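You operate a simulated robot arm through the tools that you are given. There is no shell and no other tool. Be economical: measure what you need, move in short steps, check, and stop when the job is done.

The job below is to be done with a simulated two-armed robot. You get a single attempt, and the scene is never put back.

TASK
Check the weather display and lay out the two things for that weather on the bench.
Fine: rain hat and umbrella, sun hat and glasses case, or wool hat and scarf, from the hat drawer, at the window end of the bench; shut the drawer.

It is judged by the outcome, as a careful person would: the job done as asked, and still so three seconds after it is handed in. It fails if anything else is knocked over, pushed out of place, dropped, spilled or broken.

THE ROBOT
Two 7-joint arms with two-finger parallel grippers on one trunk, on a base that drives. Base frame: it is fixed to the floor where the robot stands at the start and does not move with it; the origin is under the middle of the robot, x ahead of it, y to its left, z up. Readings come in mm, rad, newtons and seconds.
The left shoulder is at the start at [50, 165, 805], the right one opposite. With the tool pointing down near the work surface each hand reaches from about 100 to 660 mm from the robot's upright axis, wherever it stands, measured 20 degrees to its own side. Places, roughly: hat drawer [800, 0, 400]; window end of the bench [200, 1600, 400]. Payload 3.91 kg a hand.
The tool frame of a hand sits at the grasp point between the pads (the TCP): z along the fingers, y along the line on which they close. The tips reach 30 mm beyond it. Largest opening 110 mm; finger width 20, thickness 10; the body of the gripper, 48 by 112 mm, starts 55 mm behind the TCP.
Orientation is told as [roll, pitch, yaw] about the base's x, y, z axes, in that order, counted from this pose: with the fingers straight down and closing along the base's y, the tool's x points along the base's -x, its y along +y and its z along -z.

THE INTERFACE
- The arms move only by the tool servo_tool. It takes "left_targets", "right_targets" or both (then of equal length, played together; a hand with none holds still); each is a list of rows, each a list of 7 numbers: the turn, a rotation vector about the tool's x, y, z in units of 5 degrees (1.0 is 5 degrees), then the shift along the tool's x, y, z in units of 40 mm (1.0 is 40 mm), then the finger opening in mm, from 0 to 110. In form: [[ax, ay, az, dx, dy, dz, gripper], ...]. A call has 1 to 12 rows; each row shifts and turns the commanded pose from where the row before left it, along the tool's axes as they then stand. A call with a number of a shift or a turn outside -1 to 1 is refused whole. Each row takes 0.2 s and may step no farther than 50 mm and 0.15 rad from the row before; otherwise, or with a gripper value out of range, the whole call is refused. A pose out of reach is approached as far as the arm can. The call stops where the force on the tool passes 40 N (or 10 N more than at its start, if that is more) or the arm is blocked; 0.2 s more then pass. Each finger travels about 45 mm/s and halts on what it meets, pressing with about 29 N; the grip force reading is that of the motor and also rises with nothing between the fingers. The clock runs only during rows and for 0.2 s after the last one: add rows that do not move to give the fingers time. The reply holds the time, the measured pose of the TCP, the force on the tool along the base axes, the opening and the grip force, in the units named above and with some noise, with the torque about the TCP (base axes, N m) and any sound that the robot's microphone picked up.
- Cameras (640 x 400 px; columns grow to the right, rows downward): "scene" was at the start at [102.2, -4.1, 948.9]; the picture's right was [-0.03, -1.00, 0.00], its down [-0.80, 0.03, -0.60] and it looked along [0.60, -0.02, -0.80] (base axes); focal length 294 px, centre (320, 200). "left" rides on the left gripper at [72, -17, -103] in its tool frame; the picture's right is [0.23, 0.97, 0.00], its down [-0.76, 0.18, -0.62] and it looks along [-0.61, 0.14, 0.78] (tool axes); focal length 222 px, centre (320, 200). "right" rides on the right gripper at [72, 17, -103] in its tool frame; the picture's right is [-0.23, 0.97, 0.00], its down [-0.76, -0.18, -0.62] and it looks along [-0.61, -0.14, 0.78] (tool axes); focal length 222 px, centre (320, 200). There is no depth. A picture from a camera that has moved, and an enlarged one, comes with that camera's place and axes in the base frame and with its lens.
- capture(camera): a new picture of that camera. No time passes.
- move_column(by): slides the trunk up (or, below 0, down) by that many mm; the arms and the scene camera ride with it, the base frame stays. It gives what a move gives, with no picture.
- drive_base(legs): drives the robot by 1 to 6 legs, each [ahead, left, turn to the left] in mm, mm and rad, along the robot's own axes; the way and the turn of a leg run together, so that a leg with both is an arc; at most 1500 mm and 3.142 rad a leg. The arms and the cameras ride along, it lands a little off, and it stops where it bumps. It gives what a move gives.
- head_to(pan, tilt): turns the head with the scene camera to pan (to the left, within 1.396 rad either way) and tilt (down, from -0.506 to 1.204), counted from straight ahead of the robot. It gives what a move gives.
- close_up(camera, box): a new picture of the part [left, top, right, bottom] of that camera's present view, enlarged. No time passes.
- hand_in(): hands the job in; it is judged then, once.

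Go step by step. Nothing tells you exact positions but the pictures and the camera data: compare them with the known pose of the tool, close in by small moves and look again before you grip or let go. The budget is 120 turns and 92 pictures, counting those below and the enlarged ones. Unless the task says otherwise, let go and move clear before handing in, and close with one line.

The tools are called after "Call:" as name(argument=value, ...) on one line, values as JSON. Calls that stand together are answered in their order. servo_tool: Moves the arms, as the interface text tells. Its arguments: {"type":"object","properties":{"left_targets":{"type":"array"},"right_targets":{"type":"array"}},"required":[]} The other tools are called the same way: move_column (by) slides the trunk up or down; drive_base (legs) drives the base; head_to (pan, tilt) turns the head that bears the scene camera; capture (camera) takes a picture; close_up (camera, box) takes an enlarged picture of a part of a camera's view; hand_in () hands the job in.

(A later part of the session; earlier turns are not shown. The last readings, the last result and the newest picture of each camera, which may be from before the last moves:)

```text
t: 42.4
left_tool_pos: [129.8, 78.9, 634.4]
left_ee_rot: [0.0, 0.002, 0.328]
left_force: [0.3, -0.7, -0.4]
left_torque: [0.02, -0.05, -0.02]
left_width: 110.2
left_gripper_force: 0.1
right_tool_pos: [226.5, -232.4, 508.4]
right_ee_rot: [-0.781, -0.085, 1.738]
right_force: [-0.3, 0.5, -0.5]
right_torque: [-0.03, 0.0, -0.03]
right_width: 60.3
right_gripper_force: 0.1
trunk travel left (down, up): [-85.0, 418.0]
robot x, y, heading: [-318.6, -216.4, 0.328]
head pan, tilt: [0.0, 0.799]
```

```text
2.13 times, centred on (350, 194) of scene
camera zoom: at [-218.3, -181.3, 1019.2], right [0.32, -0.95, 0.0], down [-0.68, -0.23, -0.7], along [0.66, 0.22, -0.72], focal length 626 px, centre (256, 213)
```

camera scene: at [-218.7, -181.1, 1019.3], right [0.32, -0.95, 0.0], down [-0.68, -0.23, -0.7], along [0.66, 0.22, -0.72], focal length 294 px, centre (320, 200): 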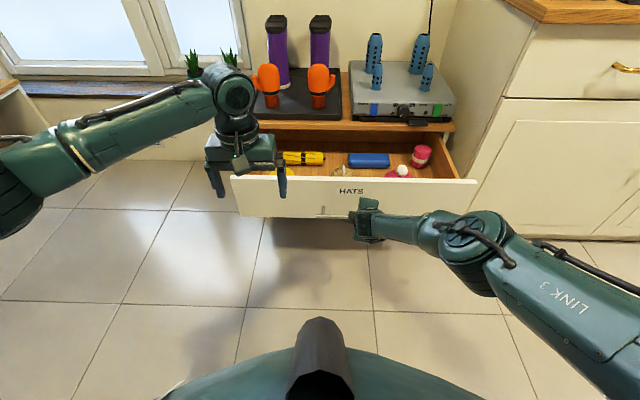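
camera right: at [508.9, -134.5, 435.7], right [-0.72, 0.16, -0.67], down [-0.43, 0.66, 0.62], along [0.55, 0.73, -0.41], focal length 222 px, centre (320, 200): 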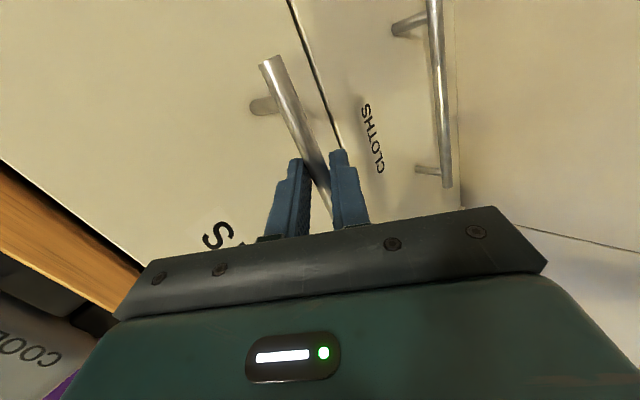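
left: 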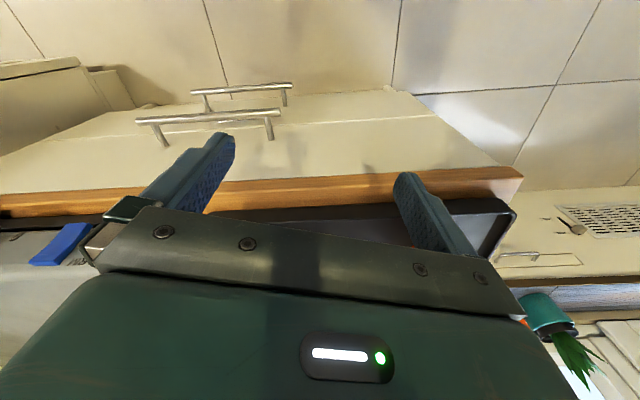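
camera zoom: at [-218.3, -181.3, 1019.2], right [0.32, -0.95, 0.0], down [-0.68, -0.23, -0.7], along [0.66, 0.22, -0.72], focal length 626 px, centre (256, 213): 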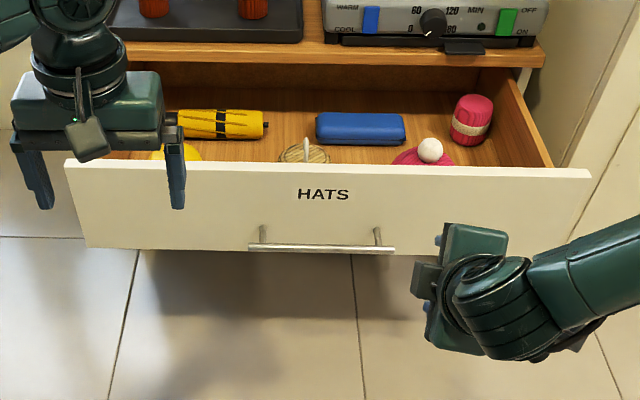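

Front row: yellow rain hat, straw sun hat, pink wool hat with pompom; back row: umbrella, glasses case, rolled pink scarf. I raise the trunk for a steeper view and turn the right hand back to tool-down.

Call:
move_column(by=180)

Call:
servo_tool(right_targets=[[-0.459, 0.459, 0.985, 0, 0, -0.3, 60], [-0.459, 0.459, 0.985, 0, 0, -0.3, 60], [-0.459, 0.459, 0.985, 0, 0, 0, 60], [-0.459, 0.459, 0.985, 0, 0, 0, 60], [-0.459, 0.459, 0.985, 0, 0, 0, 60], [-0.459, 0.459, 0.985, 0, 0, 0, 60], [-0.459, 0.459, 0.985, 0, 0, 0, 60], [-0.459, 0.459, 0.985, 0, 0, 0, 60], [-0.459, 0.459, 0.985, 0, 0, 0, 60], [-0.459, 0.459, 0.985, 0, 0, 0, 60], [-0.459, 0.459, 0.985, 0, 0, 0, 60], [-0.459, 0.459, 0.985, 0, 0, 0, 60]])

Call:
servo_tool(right_targets=[[-0.459, 0.459, 0.985, 0, 0, 0, 60], [-0.459, 0.459, 0.985, 0, 0, 0, 60], [-0.459, 0.459, 0.985, 0, 0, 0, 60]])

Call:
head_to(pan=-0.1, tilt=0.8)

Call:
capture(camera="scene")

```text
t: 44.4
left_tool_pos: [131.2, 78.0, 814.3]
left_ee_rot: [0.002, 0.002, 0.327]
left_force: [-0.3, -0.1, -0.1]
left_torque: [0.0, -0.02, 0.01]
left_width: 109.9
left_gripper_force: 0.1
right_tool_pos: [226.9, -233.8, 687.4]
right_ee_rot: [-0.784, -0.084, 1.736]
right_force: [0.9, -0.3, -0.4]
right_torque: [0.03, 0.01, 0.03]
right_width: 59.8
right_gripper_force: 0.0
trunk travel left (down, up): [-265.0, 238.0]
robot x, y, heading: [-320.6, -214.8, 0.326]
head pan, tilt: [0.0, 0.799]
```

```text
t: 47.0
left_tool_pos: [130.6, 78.5, 815.1]
left_ee_rot: [-0.001, 0.002, 0.328]
left_force: [0.2, -0.2, 0.1]
left_torque: [0.02, -0.01, 0.03]
left_width: 110.2
left_gripper_force: 0.1
right_tool_pos: [208.7, -237.5, 706.6]
right_ee_rot: [-0.124, -0.108, 0.606]
right_force: [-0.3, -0.2, 0.0]
right_torque: [-0.04, 0.0, 0.03]
right_width: 59.8
right_gripper_force: 0.1
trunk travel left (down, up): [-265.0, 238.0]
robot x, y, heading: [-322.0, -211.7, 0.326]
head pan, tilt: [0.0, 0.799]
```

```text
t: 47.8
left_tool_pos: [129.5, 78.4, 815.3]
left_ee_rot: [0.0, 0.002, 0.327]
left_force: [0.4, 0.3, -0.2]
left_torque: [0.02, 0.01, -0.02]
left_width: 110.0
left_gripper_force: 0.1
right_tool_pos: [209.9, -237.7, 705.9]
right_ee_rot: [0.011, -0.001, 0.343]
right_force: [0.6, 0.6, 0.4]
right_torque: [0.01, 0.03, 0.02]
right_width: 60.0
right_gripper_force: 0.1
trunk travel left (down, up): [-265.0, 238.0]
robot x, y, heading: [-322.0, -218.7, 0.33]
head pan, tilt: [0.0, 0.799]
```

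```text
t: 48.4
left_tool_pos: [130.3, 78.6, 814.5]
left_ee_rot: [0.002, 0.003, 0.327]
left_force: [1.0, 1.0, 0.8]
left_torque: [0.0, -0.01, -0.03]
left_width: 110.1
left_gripper_force: 0.0
right_tool_pos: [210.6, -237.8, 706.6]
right_ee_rot: [0.01, -0.002, 0.344]
right_force: [0.1, -0.5, -0.1]
right_torque: [0.02, 0.01, -0.01]
right_width: 60.1
right_gripper_force: 0.0
trunk travel left (down, up): [-265.0, 238.0]
robot x, y, heading: [-322.9, -214.5, 0.325]
head pan, tilt: [-0.099, 0.799]
```

```text
59 pictures are left
camera scene: at [-216.1, -189.0, 1199.2], right [0.23, -0.97, 0.0], down [-0.7, -0.16, -0.7], along [0.68, 0.16, -0.72], focal length 294 px, centre (320, 200)
```

scene: 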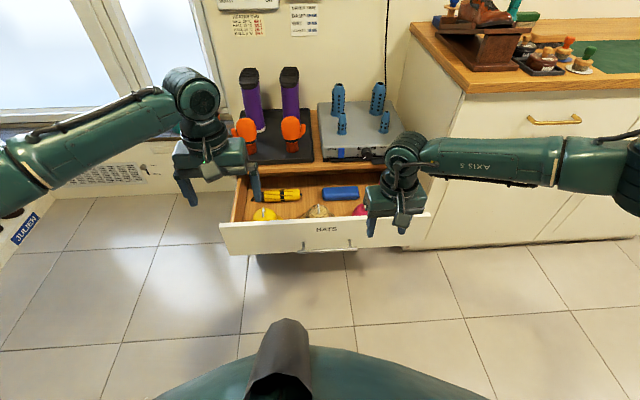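

Call:
capture(camera="right")

Call:
capture(camera="left")

```text
58 pictures are left
camera right: at [135.8, -247.6, 809.0], right [-0.11, 0.99, 0.01], down [0.78, 0.08, 0.62], along [0.62, 0.08, -0.78], focal length 222 px, centre (320, 200)
```

right: 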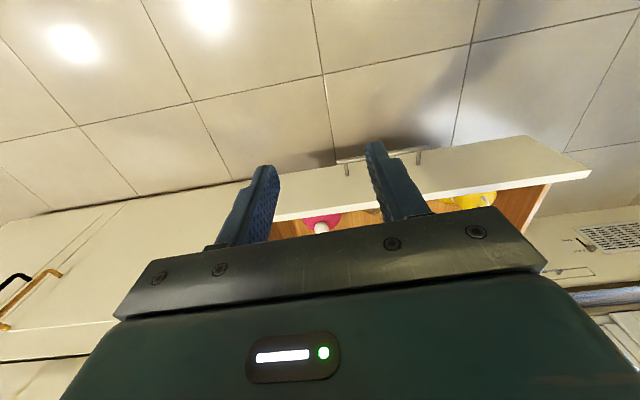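

```text
57 pictures are left
camera left: at [67.7, 38.4, 917.9], right [-0.53, 0.85, 0.0], down [0.66, 0.41, 0.62], along [0.53, 0.33, -0.78], focal length 222 px, centre (320, 200)
```

left: 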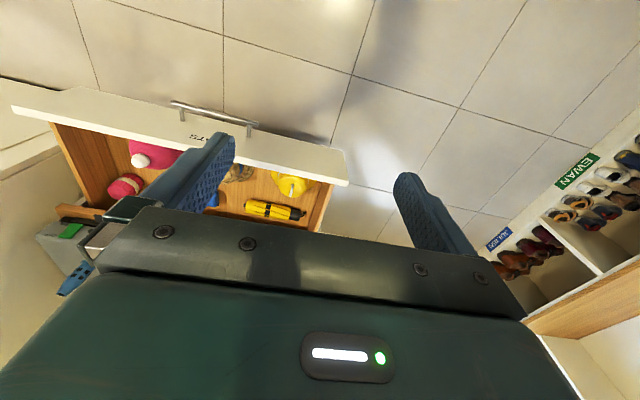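

Triangulation: pompom at (527,−198,426), scarf at (706,−258,367), which is right under the counter edge. So I'll pull the drawer further out by gripping the front panel's top edge; first drive nearer and yaw the right hand.

Call:
drive_base(legs=[[120, 0, 0]])

Call:
servo_tool(right_targets=[[0, 0, -1, 0, 0, 0.1, 70], [0, 0, -1, 0, 0, 0.1, 70], [0, 0, -1, 0, 0, 0.1, 70], [0, 0, -1, 0, 0, 0.1, 70], [0, 0, -1, 0, 0, 0.1, 70], [0, 0, -1, 0, 0, 0.1, 70], [0, 0, -1, 0, 0, 0.1, 70], [0, 0, -1, 0, 0, 0.1, 70], [0, 0, -1, 0, 0, 0.1, 70], [0, 0, -1, 0, 0, 0.1, 70], [0, 0, -1, 0, 0, 0.1, 70], [0, 0, -1, 0, 0, 0.1, 70]])

Call:
servo_tool(right_targets=[[0, 0, -1, 0, 0, 0.1, 50], [0, 0, -1, 0, 0, 0.1, 50], [0, 0, -1, 0, 0, 0.1, 50], [0, 0, -1, 0, 0, 0.1, 50], [0, 0, -1, 0, 0, 0.1, 50], [0, 0, -1, 0, 0, 0.1, 50]])

Call:
capture(camera="scene")

Call:
capture(camera="right")

```text
t: 49.7
left_tool_pos: [247.0, 116.8, 814.3]
left_ee_rot: [0.0, 0.002, 0.328]
left_force: [-1.5, 0.1, 0.1]
left_torque: [0.05, 0.01, 0.03]
left_width: 110.1
left_gripper_force: 0.1
right_tool_pos: [325.8, -199.1, 706.0]
right_ee_rot: [0.009, -0.001, 0.344]
right_force: [-0.3, -0.8, 0.2]
right_torque: [-0.01, 0.0, -0.01]
right_width: 59.9
right_gripper_force: 0.0
trunk travel left (down, up): [-265.0, 238.0]
robot x, y, heading: [-206.7, -174.7, 0.323]
head pan, tilt: [-0.099, 0.799]
```

```text
t: 52.3
left_tool_pos: [246.5, 115.4, 815.2]
left_ee_rot: [0.001, 0.002, 0.324]
left_force: [-0.4, -0.1, 0.4]
left_torque: [0.01, 0.0, 0.0]
left_width: 110.0
left_gripper_force: 0.1
right_tool_pos: [325.0, -198.5, 671.5]
right_ee_rot: [0.004, -0.008, 1.085]
right_force: [0.8, -0.1, 0.4]
right_torque: [-0.01, -0.01, 0.01]
right_width: 70.0
right_gripper_force: 0.1
right hand out of reach, approached as far as the arm can: row 10, 11, 12
trunk travel left (down, up): [-265.0, 238.0]
robot x, y, heading: [-205.1, -174.1, 0.329]
head pan, tilt: [-0.099, 0.799]
```

```text
t: 53.7
left_tool_pos: [245.7, 117.5, 814.8]
left_ee_rot: [0.002, 0.001, 0.327]
left_force: [0.9, -0.8, -0.5]
left_torque: [0.03, -0.01, -0.03]
left_width: 110.2
left_gripper_force: 0.0
right_tool_pos: [286.8, -222.2, 679.6]
right_ee_rot: [0.005, -0.01, 1.216]
right_force: [-0.2, -0.2, 0.0]
right_torque: [0.01, -0.01, -0.01]
right_width: 50.3
right_gripper_force: 0.0
right hand out of reach, approached as far as the arm can: row 1, 2, 3, 4, 5
trunk travel left (down, up): [-265.0, 238.0]
robot x, y, heading: [-208.2, -176.4, 0.323]
head pan, tilt: [-0.099, 0.799]
```

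```text
56 pictures are left
camera scene: at [-100.4, -150.3, 1199.1], right [0.22, -0.97, 0.0], down [-0.7, -0.16, -0.7], along [0.68, 0.16, -0.72], focal length 294 px, centre (320, 200)
```

scene: 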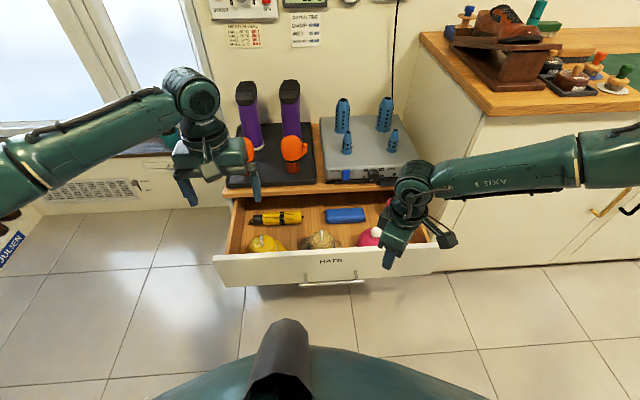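

```text
55 pictures are left
camera right: at [244.6, -285.5, 781.2], right [-0.83, 0.55, 0.01], down [0.43, 0.65, 0.63], along [0.34, 0.53, -0.78], focal length 222 px, centre (320, 200)
```

right: 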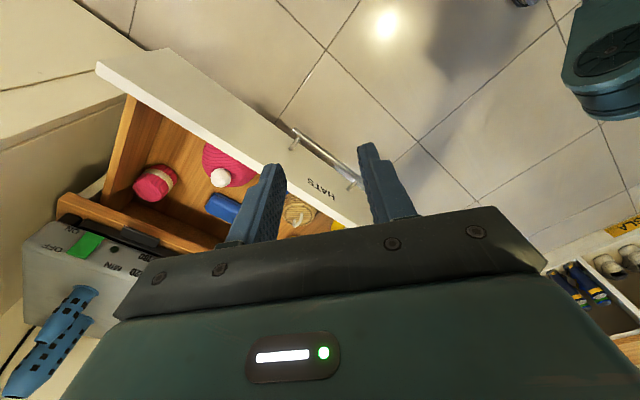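

The yaw limit is near 50°, so instead I'll hook closed fingers behind the front panel, in the gap between straw hat and wool hat. Check the gap first.

Call:
close_up(camera="scene", box=[210, 180, 450, 330])

Call:
close_up(camera="right", box=[90, 50, 410, 250])

```text
2.67 times, centred on (330, 255) of scene
camera zoom: at [-100.4, -150.3, 1199.1], right [0.22, -0.97, 0.0], down [-0.7, -0.16, -0.7], along [0.68, 0.16, -0.72], focal length 785 px, centre (293, 53)
```

zoom: 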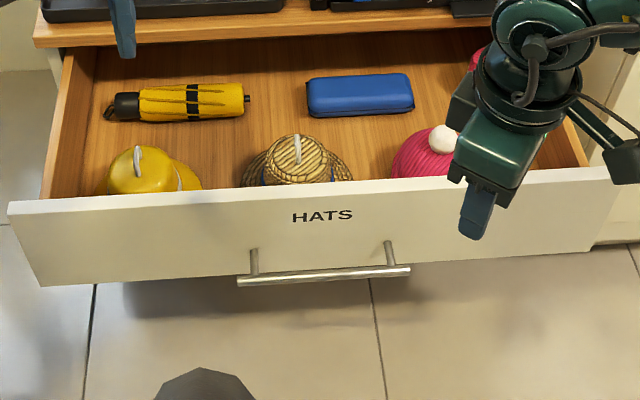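

```text
2.00 times, centred on (250, 150) of right
camera zoom: at [244.6, -285.5, 781.2], right [-0.83, 0.55, 0.01], down [0.43, 0.65, 0.63], along [0.34, 0.53, -0.78], focal length 444 px, centre (460, 300)
```

zoom: 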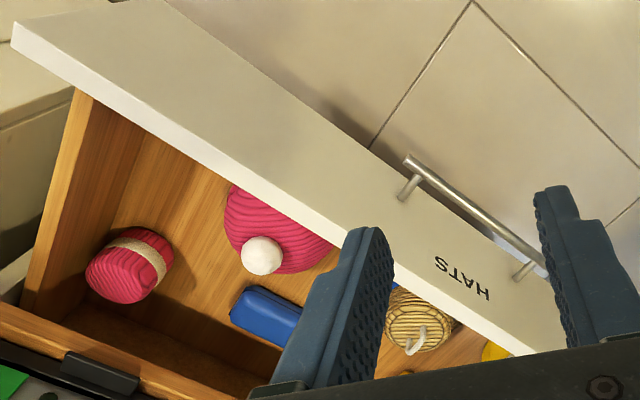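

Gap is clear, centre about (439,−133) just behind the panel. Rotate the hand back and close the fingers.

Call:
servo_tool(right_targets=[[0, 0, 1, 0, 0, 0, 0], [0, 0, 1, 0, 0, 0, 0], [0, 0, 1, 0, 0, 0, 0], [0, 0, 1, 0, 0, 0, 0], [0, 0, 1, 0, 0, 0, 0], [0, 0, 1, 0, 0, 0, 0], [0, 0, 1, 0, 0, 0, 0], [0, 0, 1, 0, 0, 0, 0], [0, 0, 1, 0, 0, 0, 0], [0, 0, 1, 0, 0, 0, 0]])

```text
t: 55.9
left_tool_pos: [246.6, 115.3, 814.8]
left_ee_rot: [0.0, 0.001, 0.327]
left_force: [0.0, 0.6, 0.7]
left_torque: [-0.02, 0.0, 0.01]
left_width: 109.9
left_gripper_force: 0.1
right_tool_pos: [285.0, -221.0, 679.0]
right_ee_rot: [0.009, -0.002, 0.381]
right_force: [-0.4, 0.9, 0.4]
right_torque: [0.0, -0.01, 0.01]
right_width: 0.1
right_gripper_force: 28.5
trunk travel left (down, up): [-265.0, 238.0]
robot x, y, heading: [-208.3, -178.2, 0.328]
head pan, tilt: [-0.099, 0.799]
```

Call:
servo_tool(right_targets=[[0, 0, 0, -0.878, 0.122, 0.7, 0], [0, 0, 0, -0.878, 0.122, 0.7, 0], [0, 0, 0, -0.878, 0.122, 0.7, 0], [0, 0, 0, -0.878, 0.122, 0.7, 0], [0, 0, 0, -0.878, 0.122, 0.7, 0]])

Call:
close_up(camera="scene", box=[210, 180, 450, 330])

Call:
capture(camera="right")

```text
t: 57.1
left_tool_pos: [246.2, 117.6, 814.9]
left_ee_rot: [0.002, 0.001, 0.325]
left_force: [-0.6, -0.1, 0.0]
left_torque: [-0.03, -0.01, 0.02]
left_width: 110.1
left_gripper_force: 0.0
right_tool_pos: [403.0, -147.4, 567.3]
right_ee_rot: [0.009, -0.001, 0.387]
right_force: [-0.1, -0.7, 0.0]
right_torque: [0.02, -0.06, 0.02]
right_width: 0.0
right_gripper_force: 29.1
right hand out of reach, approached as far as the arm can: row 4, 5
trunk travel left (down, up): [-265.0, 238.0]
robot x, y, heading: [-206.1, -174.0, 0.328]
head pan, tilt: [-0.099, 0.799]
```

```text
2.67 times, centred on (330, 255) of scene
camera zoom: at [-100.9, -149.8, 1199.2], right [0.22, -0.97, 0.0], down [-0.7, -0.16, -0.7], along [0.68, 0.16, -0.72], focal length 785 px, centre (293, 53)
```

zoom: 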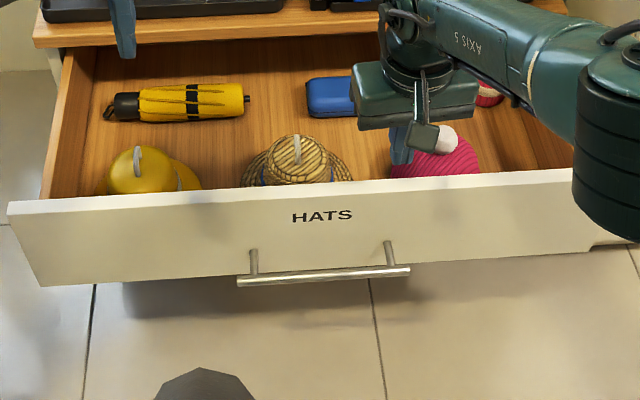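

```text
51 pictures are left
camera right: at [328.4, -161.0, 669.9], right [-0.16, 0.99, 0.01], down [0.77, 0.12, 0.62], along [0.61, 0.11, -0.78], focal length 222 px, centre (320, 200)
```

right: 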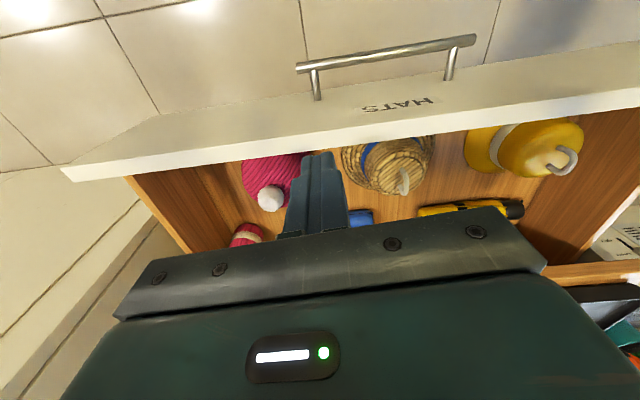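

Reach is limited by trunk height; lower the trunk 50 mm, then move forward behind the panel.

Call:
move_column(by=-45)

Call:
servo_tool(right_targets=[[0, 0, 0, -0.5, 0, -0.1, 0], [0, 0, 0, -0.5, 0, -0.1, 0]])

Call:
capture(camera="right")

```text
t: 58.0
left_tool_pos: [246.9, 117.4, 770.7]
left_ee_rot: [0.001, 0.0, 0.326]
left_force: [0.8, -1.2, -0.3]
left_torque: [0.01, 0.01, -0.01]
left_width: 110.0
left_gripper_force: 0.0
right_tool_pos: [402.3, -148.2, 522.3]
right_ee_rot: [0.008, -0.003, 0.386]
right_force: [-0.4, -0.2, -0.3]
right_torque: [0.0, -0.01, 0.01]
right_width: 0.1
right_gripper_force: 29.2
trunk travel left (down, up): [-220.0, 283.0]
robot x, y, heading: [-206.6, -173.9, 0.325]
head pan, tilt: [-0.099, 0.799]
```

```text
t: 58.6
left_tool_pos: [246.6, 116.8, 770.0]
left_ee_rot: [-0.001, 0.001, 0.326]
left_force: [0.4, 0.7, -0.3]
left_torque: [0.01, 0.02, 0.0]
left_width: 110.3
left_gripper_force: 0.0
right_tool_pos: [410.0, -149.1, 533.7]
right_ee_rot: [0.008, 0.0, 0.385]
right_force: [-0.8, 0.1, -0.5]
right_torque: [0.0, 0.02, 0.0]
right_width: 0.0
right_gripper_force: 29.2
right hand out of reach, approached as far as the arm can: row 1, 2
trunk travel left (down, up): [-220.0, 283.0]
robot x, y, heading: [-207.3, -175.1, 0.327]
head pan, tilt: [-0.099, 0.799]
```

```text
50 pictures are left
camera right: at [336.2, -162.2, 636.7], right [-0.16, 0.99, 0.01], down [0.77, 0.12, 0.62], along [0.61, 0.1, -0.78], focal length 222 px, centre (320, 200)
```

right: 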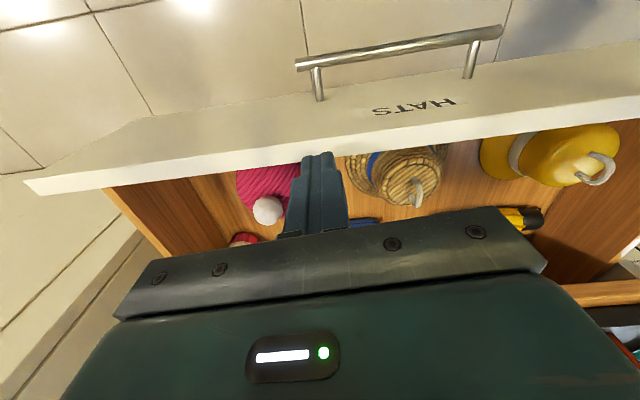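

Drive forward 33 mm, then lower the trunk so the fingertips drop behind the panel.

Call:
drive_base(legs=[[34, 6, 0]])

Call:
move_column(by=-25)

Call:
capture(camera="right")

Call:
close_up(camera="scene", box=[210, 180, 450, 330])

```text
t: 59.4
left_tool_pos: [277.0, 134.0, 771.0]
left_ee_rot: [0.0, 0.004, 0.325]
left_force: [0.0, -0.3, -0.4]
left_torque: [0.0, -0.01, 0.01]
left_width: 110.0
left_gripper_force: 0.1
right_tool_pos: [441.0, -133.9, 533.3]
right_ee_rot: [0.009, -0.003, 0.385]
right_force: [0.2, -0.7, 0.3]
right_torque: [-0.01, -0.03, -0.01]
right_width: 0.0
right_gripper_force: 28.6
trunk travel left (down, up): [-220.0, 283.0]
robot x, y, heading: [-175.3, -160.2, 0.321]
head pan, tilt: [-0.099, 0.799]
```

```text
t: 60.1
left_tool_pos: [277.9, 132.8, 744.8]
left_ee_rot: [0.0, -0.001, 0.323]
left_force: [-1.0, 0.0, -0.1]
left_torque: [0.01, 0.0, -0.01]
left_width: 109.9
left_gripper_force: 0.0
right_tool_pos: [440.5, -132.6, 509.8]
right_ee_rot: [0.01, -0.003, 0.385]
right_force: [-0.1, 0.5, 0.4]
right_torque: [0.0, -0.02, 0.02]
right_width: 0.1
right_gripper_force: 29.0
trunk travel left (down, up): [-195.0, 308.0]
robot x, y, heading: [-171.3, -164.1, 0.328]
head pan, tilt: [-0.099, 0.799]
```

```text
49 pictures are left
camera right: at [366.7, -145.7, 611.5], right [-0.16, 0.99, 0.01], down [0.77, 0.12, 0.62], along [0.61, 0.1, -0.78], focal length 222 px, centre (320, 200)
```

right: 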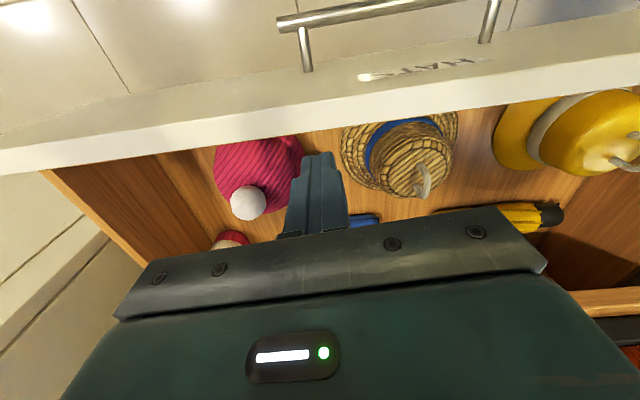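

```text
2.67 times, centred on (330, 255) of scene
camera zoom: at [-70.1, -133.6, 1129.2], right [0.22, -0.97, 0.0], down [-0.7, -0.16, -0.7], along [0.68, 0.16, -0.72], focal length 785 px, centre (293, 53)
```

zoom: 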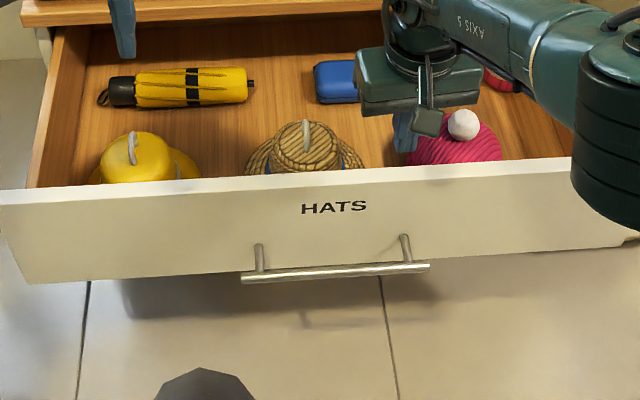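

The fingertips are over the gap. Lower 48 mm.

Call:
move_column(by=-48)

Call:
capture(camera="right")

```text
t: 60.9
left_tool_pos: [277.2, 133.4, 700.1]
left_ee_rot: [-0.001, -0.001, 0.325]
left_force: [-0.3, 0.3, -0.1]
left_torque: [0.0, 0.0, -0.01]
left_width: 110.2
left_gripper_force: 0.1
right_tool_pos: [450.9, -131.0, 474.4]
right_ee_rot: [0.009, -0.024, 0.386]
right_force: [2.0, 0.8, 16.2]
right_torque: [-0.09, 0.05, 0.01]
right_width: 0.0
right_gripper_force: 28.8
trunk travel left (down, up): [-151.0, 352.0]
robot x, y, heading: [-175.3, -161.6, 0.321]
head pan, tilt: [-0.099, 0.799]
stopped: the force on the tool passed its limit at 51 N (the readings are from after the stop); the commanded pose is now the measured one
```

```text
47 pictures are left
camera right: at [373.2, -143.8, 576.2], right [-0.16, 0.99, 0.01], down [0.76, 0.11, 0.64], along [0.63, 0.11, -0.77], focal length 222 px, centre (320, 200)
```

right: 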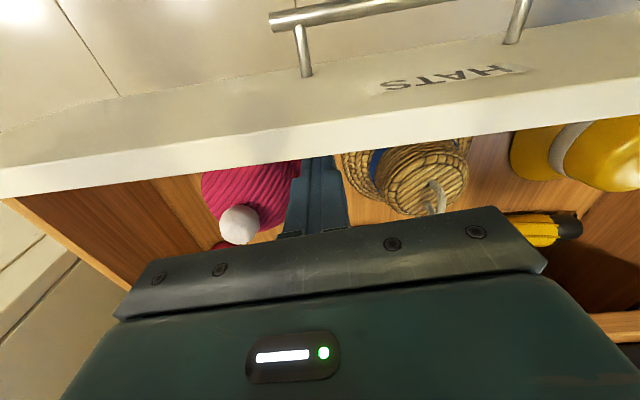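

The tip touched the panel's edge and slid behind it. I lift slightly, shift forward a little and lower again in small steps.

Call:
servo_tool(right_targets=[[0, -0.3, 0, 0, 0, -0.5, 0], [0, 0, 0, -0.1, 0, 0, 0], [0, 0, 0, 0, 0, 0.3, 0], [0, 0, 0, 0, 0, 0.3, 0]])

Call:
capture(camera="right")

```text
t: 61.9
left_tool_pos: [277.5, 133.1, 699.6]
left_ee_rot: [-0.001, 0.002, 0.325]
left_force: [0.2, -0.1, 0.6]
left_torque: [-0.01, 0.0, 0.02]
left_width: 110.0
left_gripper_force: 0.0
right_tool_pos: [450.9, -128.5, 470.3]
right_ee_rot: [0.009, -0.045, 0.386]
right_force: [1.8, 0.3, 1.0]
right_torque: [0.01, 0.03, 0.02]
right_width: 0.0
right_gripper_force: 29.4
trunk travel left (down, up): [-151.0, 352.0]
robot x, y, heading: [-175.6, -159.7, 0.327]
head pan, tilt: [-0.099, 0.799]
```

```text
46 pictures are left
camera right: at [372.4, -142.4, 569.0], right [-0.16, 0.99, 0.02], down [0.75, 0.11, 0.66], along [0.65, 0.12, -0.76], focal length 222 px, centre (320, 200)
```

right: 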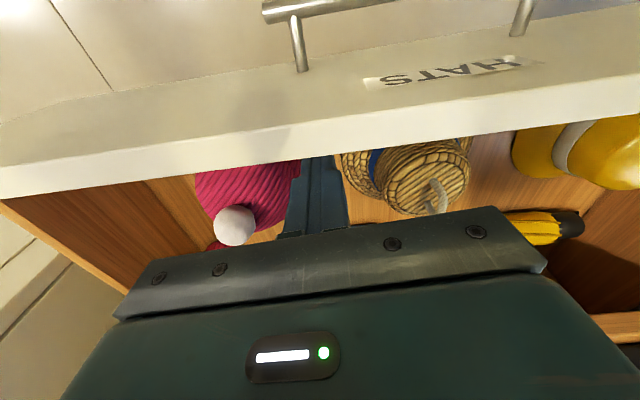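

Free now. Lower 20 mm more, then pull back by driving 100 mm.

Call:
servo_tool(right_targets=[[0, 0, 0, 0, 0, 0.3, 0], [0, 0, 0, 0, 0, 0.25, 0]])

Call:
drive_base(legs=[[-60, 0, 0]])

Call:
capture(camera="right")

```text
t: 62.5
left_tool_pos: [276.6, 132.6, 700.6]
left_ee_rot: [0.001, 0.002, 0.326]
left_force: [-1.0, 1.0, -0.1]
left_torque: [0.0, -0.01, -0.01]
left_width: 110.1
left_gripper_force: 0.1
right_tool_pos: [440.1, -128.8, 453.0]
right_ee_rot: [0.006, -0.042, 0.385]
right_force: [0.4, 0.1, 1.0]
right_torque: [-0.01, -0.02, -0.03]
right_width: 0.0
right_gripper_force: 28.8
right hand out of reach, approached as far as the arm can: row 1, 2
trunk travel left (down, up): [-151.0, 352.0]
robot x, y, heading: [-178.5, -162.3, 0.327]
head pan, tilt: [-0.099, 0.799]
```

```text
t: 63.5
left_tool_pos: [221.1, 115.5, 700.1]
left_ee_rot: [0.0, 0.0, 0.326]
left_force: [-0.1, 0.7, 0.3]
left_torque: [0.02, -0.02, -0.02]
left_width: 109.8
left_gripper_force: 0.0
right_tool_pos: [385.6, -146.3, 453.9]
right_ee_rot: [0.008, -0.044, 0.385]
right_force: [-0.7, 0.1, 0.1]
right_torque: [0.0, 0.02, -0.01]
right_width: 0.0
right_gripper_force: 28.8
trunk travel left (down, up): [-151.0, 352.0]
robot x, y, heading: [-229.7, -176.3, 0.326]
head pan, tilt: [-0.099, 0.799]
```

```text
45 pictures are left
camera right: at [306.9, -161.3, 553.5], right [-0.16, 0.99, 0.02], down [0.75, 0.11, 0.65], along [0.64, 0.12, -0.76], focal length 222 px, centre (320, 200)
```

right: 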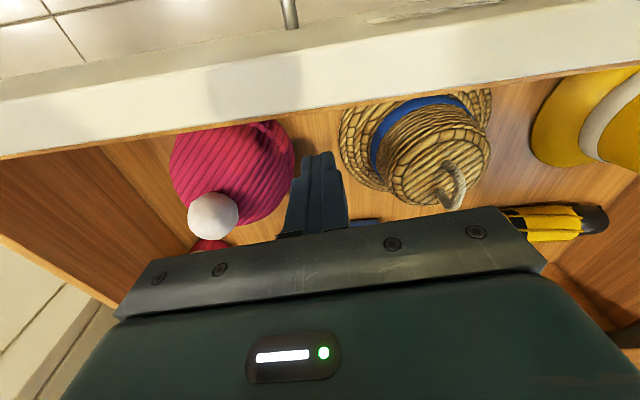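

Call:
capture(camera="scene")

Call:
capture(camera="left")

```text
44 pictures are left
camera scene: at [-125.3, -152.2, 1084.8], right [0.22, -0.97, 0.0], down [-0.7, -0.16, -0.7], along [0.68, 0.16, -0.72], focal length 294 px, centre (320, 200)
```

scene: 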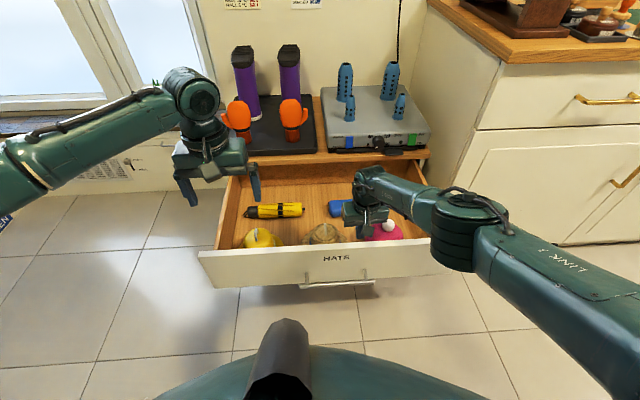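

```text
43 pictures are left
camera left: at [158.6, 75.0, 803.3], right [-0.53, 0.85, 0.0], down [0.67, 0.41, 0.62], along [0.53, 0.33, -0.78], focal length 222 px, centre (320, 200)
```

left: 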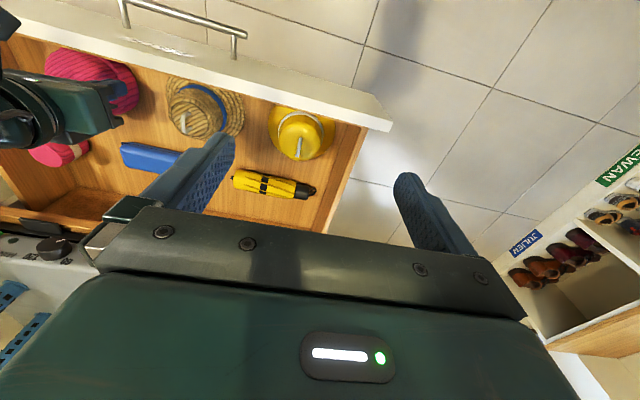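

The drawer coasted out to about 340 mm; everything upright. Now lift the right hand, shift the robot right 130 mm, and look at the scarf.

Call:
servo_tool(right_targets=[[0, 0, 0, 0, 0, -1, 60], [0, 0, 0, 0, 0, -1, 60], [0, 0, 0, 0, 0, -1, 100], [0, 0, 0, 0, 0, -1, 100], [0, 0, 0, 0, 0, -0.5, 100]])

Call:
drive_base(legs=[[0, -130, 0], [80, 0, 0]])

Call:
capture(camera="right")

Call:
capture(camera="scene")

```text
t: 64.7
left_tool_pos: [220.9, 114.8, 700.5]
left_ee_rot: [-0.002, 0.003, 0.326]
left_force: [-0.6, 0.5, -0.2]
left_torque: [0.0, -0.01, -0.01]
left_width: 109.9
left_gripper_force: 0.0
right_tool_pos: [379.8, -151.5, 633.3]
right_ee_rot: [0.01, -0.044, 0.386]
right_force: [-0.3, 0.3, 0.6]
right_torque: [-0.04, 0.01, -0.01]
right_width: 100.3
right_gripper_force: 0.2
trunk travel left (down, up): [-151.0, 352.0]
robot x, y, heading: [-230.3, -179.4, 0.326]
head pan, tilt: [-0.099, 0.799]
```

```text
t: 67.1
left_tool_pos: [339.3, 18.7, 700.1]
left_ee_rot: [0.0, 0.003, 0.324]
left_force: [-0.6, 0.9, 0.4]
left_torque: [0.0, 0.03, 0.0]
left_width: 110.1
left_gripper_force: 0.0
right_tool_pos: [498.7, -246.9, 633.0]
right_ee_rot: [0.008, -0.043, 0.383]
right_force: [0.2, 0.4, -0.6]
right_torque: [-0.01, 0.01, -0.02]
right_width: 100.1
right_gripper_force: 0.0
trunk travel left (down, up): [-151.0, 352.0]
robot x, y, heading: [-110.9, -272.4, 0.319]
head pan, tilt: [-0.099, 0.799]
```

```text
42 pictures are left
camera right: at [419.9, -261.8, 732.8], right [-0.15, 0.99, 0.02], down [0.75, 0.1, 0.65], along [0.64, 0.11, -0.76], focal length 222 px, centre (320, 200)
```

right: 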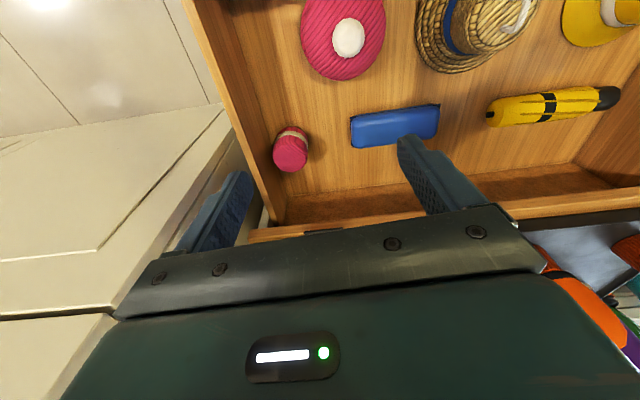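

```text
41 pictures are left
camera scene: at [-7.8, -247.4, 1084.8], right [0.22, -0.98, 0.0], down [-0.7, -0.16, -0.7], along [0.68, 0.15, -0.72], focal length 294 px, centre (320, 200)
```

scene: 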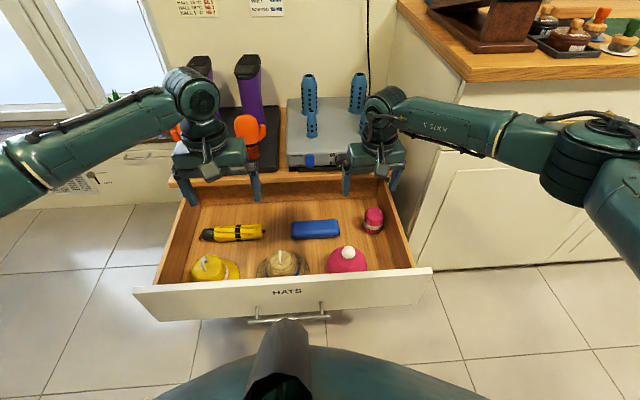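

Call:
close_up(camera="right", box=[230, 90, 390, 190])

Call:
close_up(camera="scene", box=[310, 180, 438, 260])

```text
4.00 times, centred on (310, 140) of right
camera zoom: at [419.9, -261.8, 732.8], right [-0.15, 0.99, 0.02], down [0.75, 0.1, 0.65], along [0.64, 0.11, -0.76], focal length 888 px, centre (360, 440)
```

zoom: 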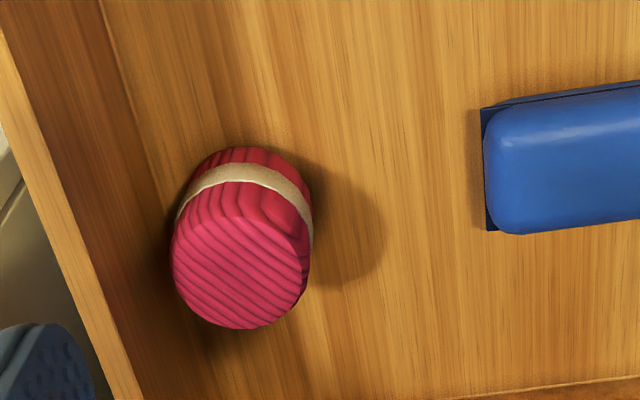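

```text
5.00 times, centred on (374, 220) of scene
camera zoom: at [-7.8, -247.4, 1084.8], right [0.22, -0.98, 0.0], down [-0.7, -0.16, -0.7], along [0.68, 0.15, -0.72], focal length 1472 px, centre (50, 100)
```

zoom: 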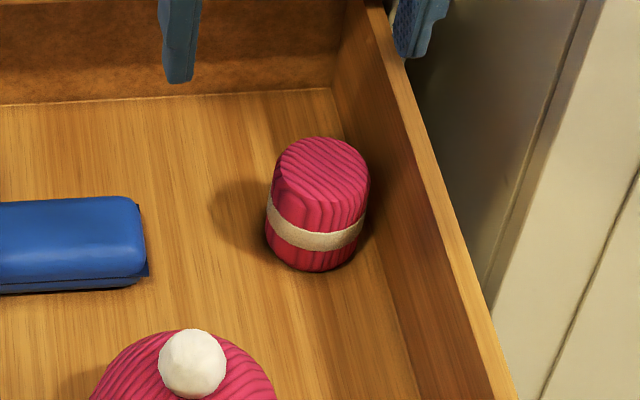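

The scarf is an upright roll (≈60 mm diameter, top z≈424) close to the drawer's right wall. I'll yaw the hand so the fingers close mostly along the drawer's depth.

Call:
servo_tool(right_targets=[[0, 0, 1, 0, 0, 0, 90], [0, 0, 1, 0, 0, 0, 90], [0, 0, 1, 0, 0, 0, 90], [0, 0, 1, 0, 0, 0, 90], [0, 0, 1, 0, 0, 0, 90], [0, 0, 1, 0, 0, 0, 90], [0, 0, 1, 0, 0, 0, 90], [0, 0, 1, 0, 0, 0, 90], [0, 0, 1, 0, 0, 0, 90], [0, 0, 1, 0, 0, 0, 90], [0, 0, 1, 0, 0, 0, 90], [0, 0, 1, 0, 0, 0, 90]])

Call:
servo_tool(right_targets=[[0, 0, 1, 0, 0, 0, 90], [0, 0, 1, 0, 0, 0, 90], [0, 0, 1, 0, 0, 0, 90], [0, 0, 1, 0, 0, 0, 90], [0, 0, 1, 0, 0, 0, 90]])

Call:
capture(camera="right")

```text
t: 69.7
left_tool_pos: [340.0, 20.1, 699.8]
left_ee_rot: [0.0, 0.001, 0.324]
left_force: [-0.4, 0.1, 0.0]
left_torque: [-0.02, -0.01, -0.01]
left_width: 109.8
left_gripper_force: 0.0
right_tool_pos: [497.2, -246.6, 632.9]
right_ee_rot: [0.042, -0.014, -0.666]
right_force: [-0.4, -0.1, 0.8]
right_torque: [0.01, -0.02, 0.03]
right_width: 90.1
right_gripper_force: 0.0
trunk travel left (down, up): [-151.0, 352.0]
robot x, y, heading: [-111.4, -272.1, 0.326]
head pan, tilt: [-0.099, 0.799]
```

```text
t: 70.9
left_tool_pos: [340.0, 19.0, 700.3]
left_ee_rot: [0.001, 0.003, 0.323]
left_force: [-0.3, -0.6, 0.2]
left_torque: [-0.01, 0.0, 0.01]
left_width: 109.8
left_gripper_force: 0.0
right_tool_pos: [497.5, -247.1, 633.9]
right_ee_rot: [0.044, 0.005, -1.1]
right_force: [-0.3, 0.3, 0.0]
right_torque: [0.01, 0.0, 0.01]
right_width: 90.0
right_gripper_force: 0.1
trunk travel left (down, up): [-151.0, 352.0]
robot x, y, heading: [-109.5, -273.0, 0.323]
head pan, tilt: [-0.099, 0.799]
```

```text
38 pictures are left
camera right: at [476.1, -178.0, 736.9], right [0.97, 0.24, 0.04], down [0.16, -0.77, 0.61], along [0.18, -0.59, -0.79], focal length 222 px, centre (320, 200)
```

right: 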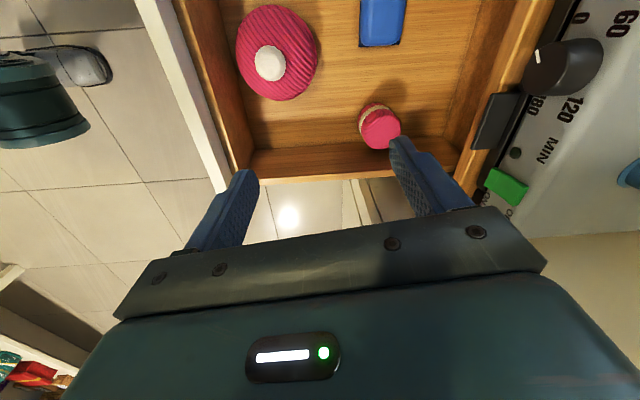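

The yaw works tool-down. Move above the scarf (598,−274) at z≈490.

Call:
servo_tool(right_targets=[[0, 0, 0, -0.35, 0.39, 0.4, 90], [0, 0, 0, -0.35, 0.39, 0.8, 90], [0, 0, 0, -0.35, 0.39, 0.8, 90], [0, 0, 0, -0.35, 0.39, 0.8, 90], [0, 0, 0, -0.35, 0.39, 0.8, 90]])

Call:
capture(camera="right")

```text
t: 72.1
left_tool_pos: [339.4, 20.2, 701.3]
left_ee_rot: [-0.001, 0.002, 0.324]
left_force: [-0.3, 0.3, 0.6]
left_torque: [0.0, -0.02, -0.01]
left_width: 110.0
left_gripper_force: 0.1
right_tool_pos: [554.6, -270.8, 538.1]
right_ee_rot: [0.044, 0.005, -1.098]
right_force: [0.1, -0.3, 0.4]
right_torque: [-0.03, -0.01, 0.02]
right_width: 89.9
right_gripper_force: 0.0
right hand out of reach, approached as far as the arm can: row 3, 4, 5
trunk travel left (down, up): [-151.0, 352.0]
robot x, y, heading: [-109.4, -269.9, 0.32]
head pan, tilt: [-0.099, 0.799]
```

```text
37 pictures are left
camera right: at [532.2, -201.7, 642.3], right [0.97, 0.24, 0.04], down [0.16, -0.77, 0.61], along [0.18, -0.59, -0.79], focal length 222 px, centre (320, 200)
```

right: 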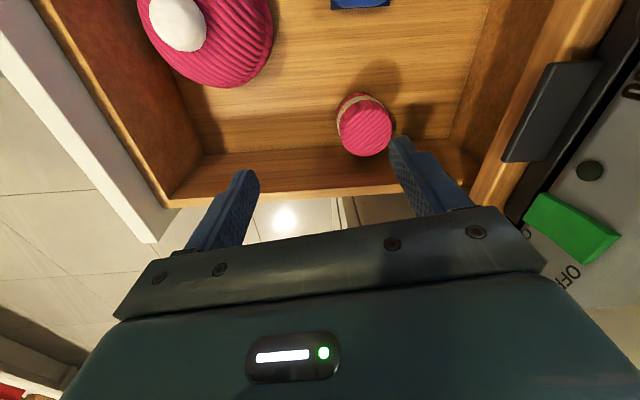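

Out of reach with the trunk this high. Raise the hand 100 mm and lower the trunk 130 mm, then extend.

Call:
servo_tool(right_targets=[[0, 0, 0, 0, 0, -0.9, 90], [0, 0, 0, 0, 0, -0.9, 90], [0, 0, 0, 0, 0, -0.9, 90]])

Call:
move_column(by=-135)

Call:
servo_tool(right_targets=[[0, 0, 0, 0, 0.5, 0, 90], [0, 0, 0, -0.4, 0.5, 0, 90]])

Call:
capture(camera="right")

```text
t: 72.9
left_tool_pos: [339.3, 18.5, 698.8]
left_ee_rot: [0.0, 0.003, 0.324]
left_force: [-0.1, -0.9, 0.7]
left_torque: [-0.01, 0.04, -0.01]
left_width: 110.0
left_gripper_force: 0.0
right_tool_pos: [554.2, -272.2, 648.0]
right_ee_rot: [0.045, 0.006, -1.1]
right_force: [-0.5, 0.2, -0.7]
right_torque: [0.02, -0.03, 0.01]
right_width: 89.8
right_gripper_force: 0.1
trunk travel left (down, up): [-151.0, 352.0]
robot x, y, heading: [-109.7, -275.1, 0.319]
head pan, tilt: [-0.099, 0.799]
```

```text
t: 74.5
left_tool_pos: [340.5, 18.7, 566.1]
left_ee_rot: [-0.001, 0.001, 0.325]
left_force: [0.4, 0.3, 0.1]
left_torque: [-0.03, 0.0, 0.0]
left_width: 110.2
left_gripper_force: 0.1
right_tool_pos: [554.2, -273.6, 512.6]
right_ee_rot: [0.044, 0.006, -1.1]
right_force: [0.2, -0.3, -0.8]
right_torque: [0.01, 0.0, -0.01]
right_width: 90.1
right_gripper_force: 0.1
trunk travel left (down, up): [-16.0, 487.0]
robot x, y, heading: [-113.4, -277.8, 0.321]
head pan, tilt: [-0.099, 0.799]
```

```text
t: 75.1
left_tool_pos: [339.7, 17.8, 566.7]
left_ee_rot: [0.002, 0.002, 0.325]
left_force: [-0.1, 0.1, 0.5]
left_torque: [0.0, 0.01, -0.01]
left_width: 110.1
left_gripper_force: 0.0
right_tool_pos: [582.5, -265.1, 513.8]
right_ee_rot: [0.045, 0.005, -1.098]
right_force: [0.1, -0.2, -0.4]
right_torque: [0.01, -0.01, 0.01]
right_width: 90.2
right_gripper_force: 0.0
right hand out of reach, approached as far as the arm can: row 2
trunk travel left (down, up): [-16.0, 487.0]
robot x, y, heading: [-114.6, -270.3, 0.324]
head pan, tilt: [-0.099, 0.799]
```

```text
36 pictures are left
camera right: at [559.5, -196.1, 617.5], right [0.97, 0.24, 0.04], down [0.17, -0.77, 0.61], along [0.18, -0.59, -0.79], focal length 222 px, centre (320, 200)
```

right: 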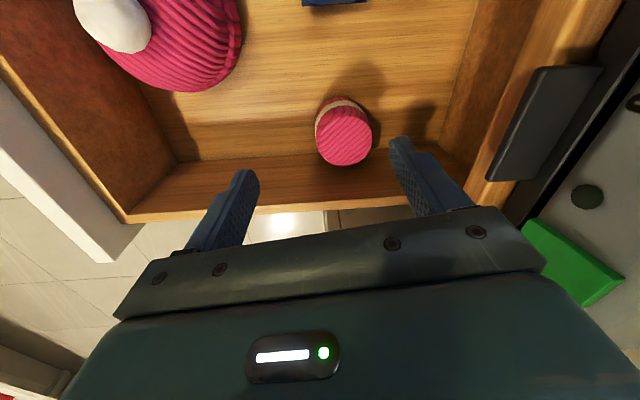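

Slightly short on reach, so I tilt the hand 16° forward (bringing the wrist back) and then move over the scarf.

Call:
servo_tool(right_targets=[[-0.8, 0, 0, 0, 0, 0, 90], [-0.8, 0, 0, 0, 0, 0, 90], [-0.8, 0, 0, 0, 0, 0, 90], [-0.8, 0, 0, 0, 0, 0, 90]])

```text
t: 76.1
left_tool_pos: [339.4, 19.7, 565.0]
left_ee_rot: [0.0, 0.001, 0.325]
left_force: [-0.5, 0.0, 0.5]
left_torque: [0.0, 0.0, 0.02]
left_width: 109.8
left_gripper_force: 0.0
right_tool_pos: [582.6, -266.0, 514.2]
right_ee_rot: [0.325, 0.005, -1.1]
right_force: [0.7, -0.4, 0.4]
right_torque: [-0.01, 0.03, -0.02]
right_width: 90.0
right_gripper_force: 0.0
trunk travel left (down, up): [-16.0, 487.0]
robot x, y, heading: [-110.0, -269.8, 0.324]
head pan, tilt: [-0.099, 0.799]
```

Call:
servo_tool(right_targets=[[0, 0, 0, -0.21, 0.06, 0.6, 90], [0, 0, 0, -0.21, 0.06, 0.6, 90]])

Call:
capture(camera="right")

Call:
close_up(camera="scene", box=[290, 150, 450, 250])

```text
t: 76.7
left_tool_pos: [338.8, 19.0, 565.6]
left_ee_rot: [0.0, 0.001, 0.324]
left_force: [0.2, 0.1, -0.3]
left_torque: [0.01, -0.02, 0.0]
left_width: 109.8
left_gripper_force: 0.0
right_tool_pos: [610.1, -273.2, 470.6]
right_ee_rot: [0.327, 0.006, -1.1]
right_force: [0.1, 0.4, -0.2]
right_torque: [0.01, 0.03, 0.04]
right_width: 89.9
right_gripper_force: 0.0
trunk travel left (down, up): [-16.0, 487.0]
robot x, y, heading: [-113.3, -274.3, 0.322]
head pan, tilt: [-0.099, 0.799]
```

```text
35 pictures are left
camera right: at [561.2, -217.4, 573.5], right [0.93, 0.22, 0.31], down [0.02, -0.85, 0.53], along [0.38, -0.49, -0.79], focal length 222 px, centre (320, 200)
```

right: 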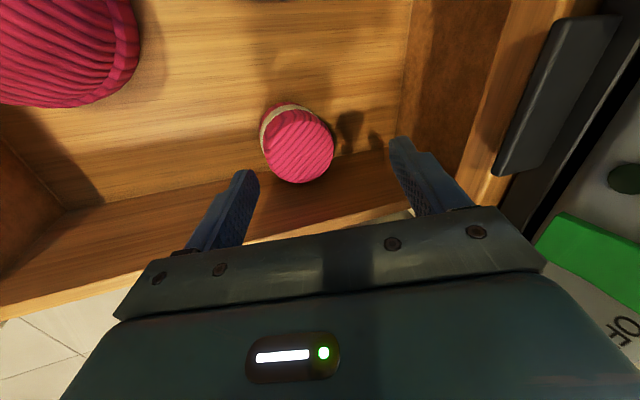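

```text
4.00 times, centred on (370, 200) of scene
camera zoom: at [-7.8, -247.4, 949.8], right [0.22, -0.98, 0.0], down [-0.7, -0.16, -0.7], along [0.68, 0.15, -0.72], focal length 1177 px, centre (120, 200)
```

zoom: 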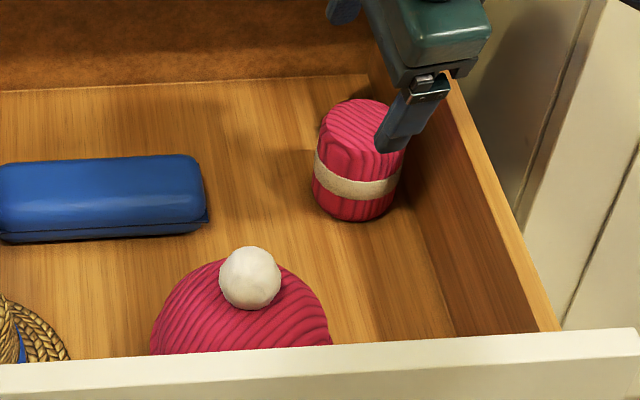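

Scarf top centre at about (608,−268,410), between the fingers. Small recentring, open wider and descend vertically.

Call:
servo_tool(right_targets=[[0, 0, 0, 0.13, -0.165, -0.055, 104], [0, 0, 0, 0, 0, 0, 104], [0, 0, 0, 0, -0.18, 0.537, 104], [0, 0, 0, 0, -0.18, 0.537, 104], [0, 0, 0, 0, -0.18, 0.537, 104]])

Call:
capture(camera="right")

```text
t: 77.9
left_tool_pos: [339.1, 20.1, 566.4]
left_ee_rot: [-0.001, 0.002, 0.324]
left_force: [0.7, 0.1, -0.7]
left_torque: [0.0, 0.02, 0.04]
left_width: 110.0
left_gripper_force: 0.1
right_tool_pos: [600.0, -270.1, 402.5]
right_ee_rot: [0.326, 0.004, -1.101]
right_force: [0.8, -0.4, 0.1]
right_torque: [0.08, 0.01, -0.01]
right_width: 104.0
right_gripper_force: 0.0
trunk travel left (down, up): [-16.0, 487.0]
robot x, y, heading: [-113.8, -270.1, 0.324]
head pan, tilt: [-0.099, 0.799]
```

```text
33 pictures are left
camera right: at [552.7, -214.1, 505.9], right [0.93, 0.22, 0.31], down [0.02, -0.85, 0.53], along [0.38, -0.49, -0.79], focal length 222 px, centre (320, 200)
```

right: 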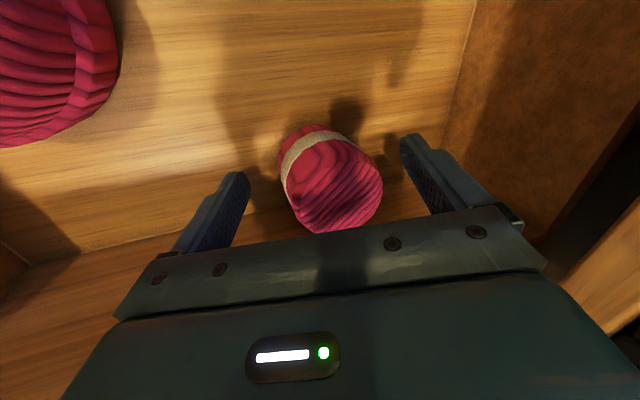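

The scarf sits between the fingers; close.

Call:
servo_tool(right_targets=[[0, 0, 0, 0, 0, 0, 70], [0, 0, 0, 0, 0, 0, 40], [0, 0, 0, 0, 0, 0, 40], [0, 0, 0, 0, 0, 0, 30], [0, 0, 0, 0, 0, 0, 30], [0, 0, 0, 0, 0, 0, 30]])

Call:
servo_tool(right_targets=[[0, 0, 0, 0, -0.25, 0.7, 30]])

```text
t: 79.3
left_tool_pos: [338.4, 17.3, 566.0]
left_ee_rot: [-0.001, 0.002, 0.324]
left_force: [0.3, 0.2, -0.5]
left_torque: [-0.03, 0.01, 0.02]
left_width: 110.0
left_gripper_force: 0.0
right_tool_pos: [601.1, -270.7, 404.1]
right_ee_rot: [0.324, 0.005, -1.1]
right_force: [-2.5, 0.4, 4.7]
right_torque: [-0.11, 0.14, -0.03]
right_width: 68.9
right_gripper_force: 28.9
trunk travel left (down, up): [-16.0, 487.0]
robot x, y, heading: [-115.4, -277.2, 0.324]
head pan, tilt: [-0.099, 0.799]
```

```text
t: 79.7
left_tool_pos: [339.7, 18.7, 566.4]
left_ee_rot: [0.0, 0.0, 0.323]
left_force: [0.7, -0.5, -1.0]
left_torque: [-0.01, 0.0, -0.03]
left_width: 110.0
left_gripper_force: 0.0
right_tool_pos: [610.0, -267.7, 403.0]
right_ee_rot: [0.359, 0.0, -1.101]
right_force: [1.6, 0.4, 16.0]
right_torque: [-0.28, 0.16, 0.03]
right_width: 69.1
right_gripper_force: 29.0
right hand out of reach, approached as far as the arm can: row 1
trunk travel left (down, up): [-16.0, 487.0]
robot x, y, heading: [-111.8, -271.7, 0.326]
head pan, tilt: [-0.099, 0.799]
stopped in row 1 (right hand): the force on the tool passed its limit at 50 N (the readings are from after the stop); the commanded pose is now the measured one
```

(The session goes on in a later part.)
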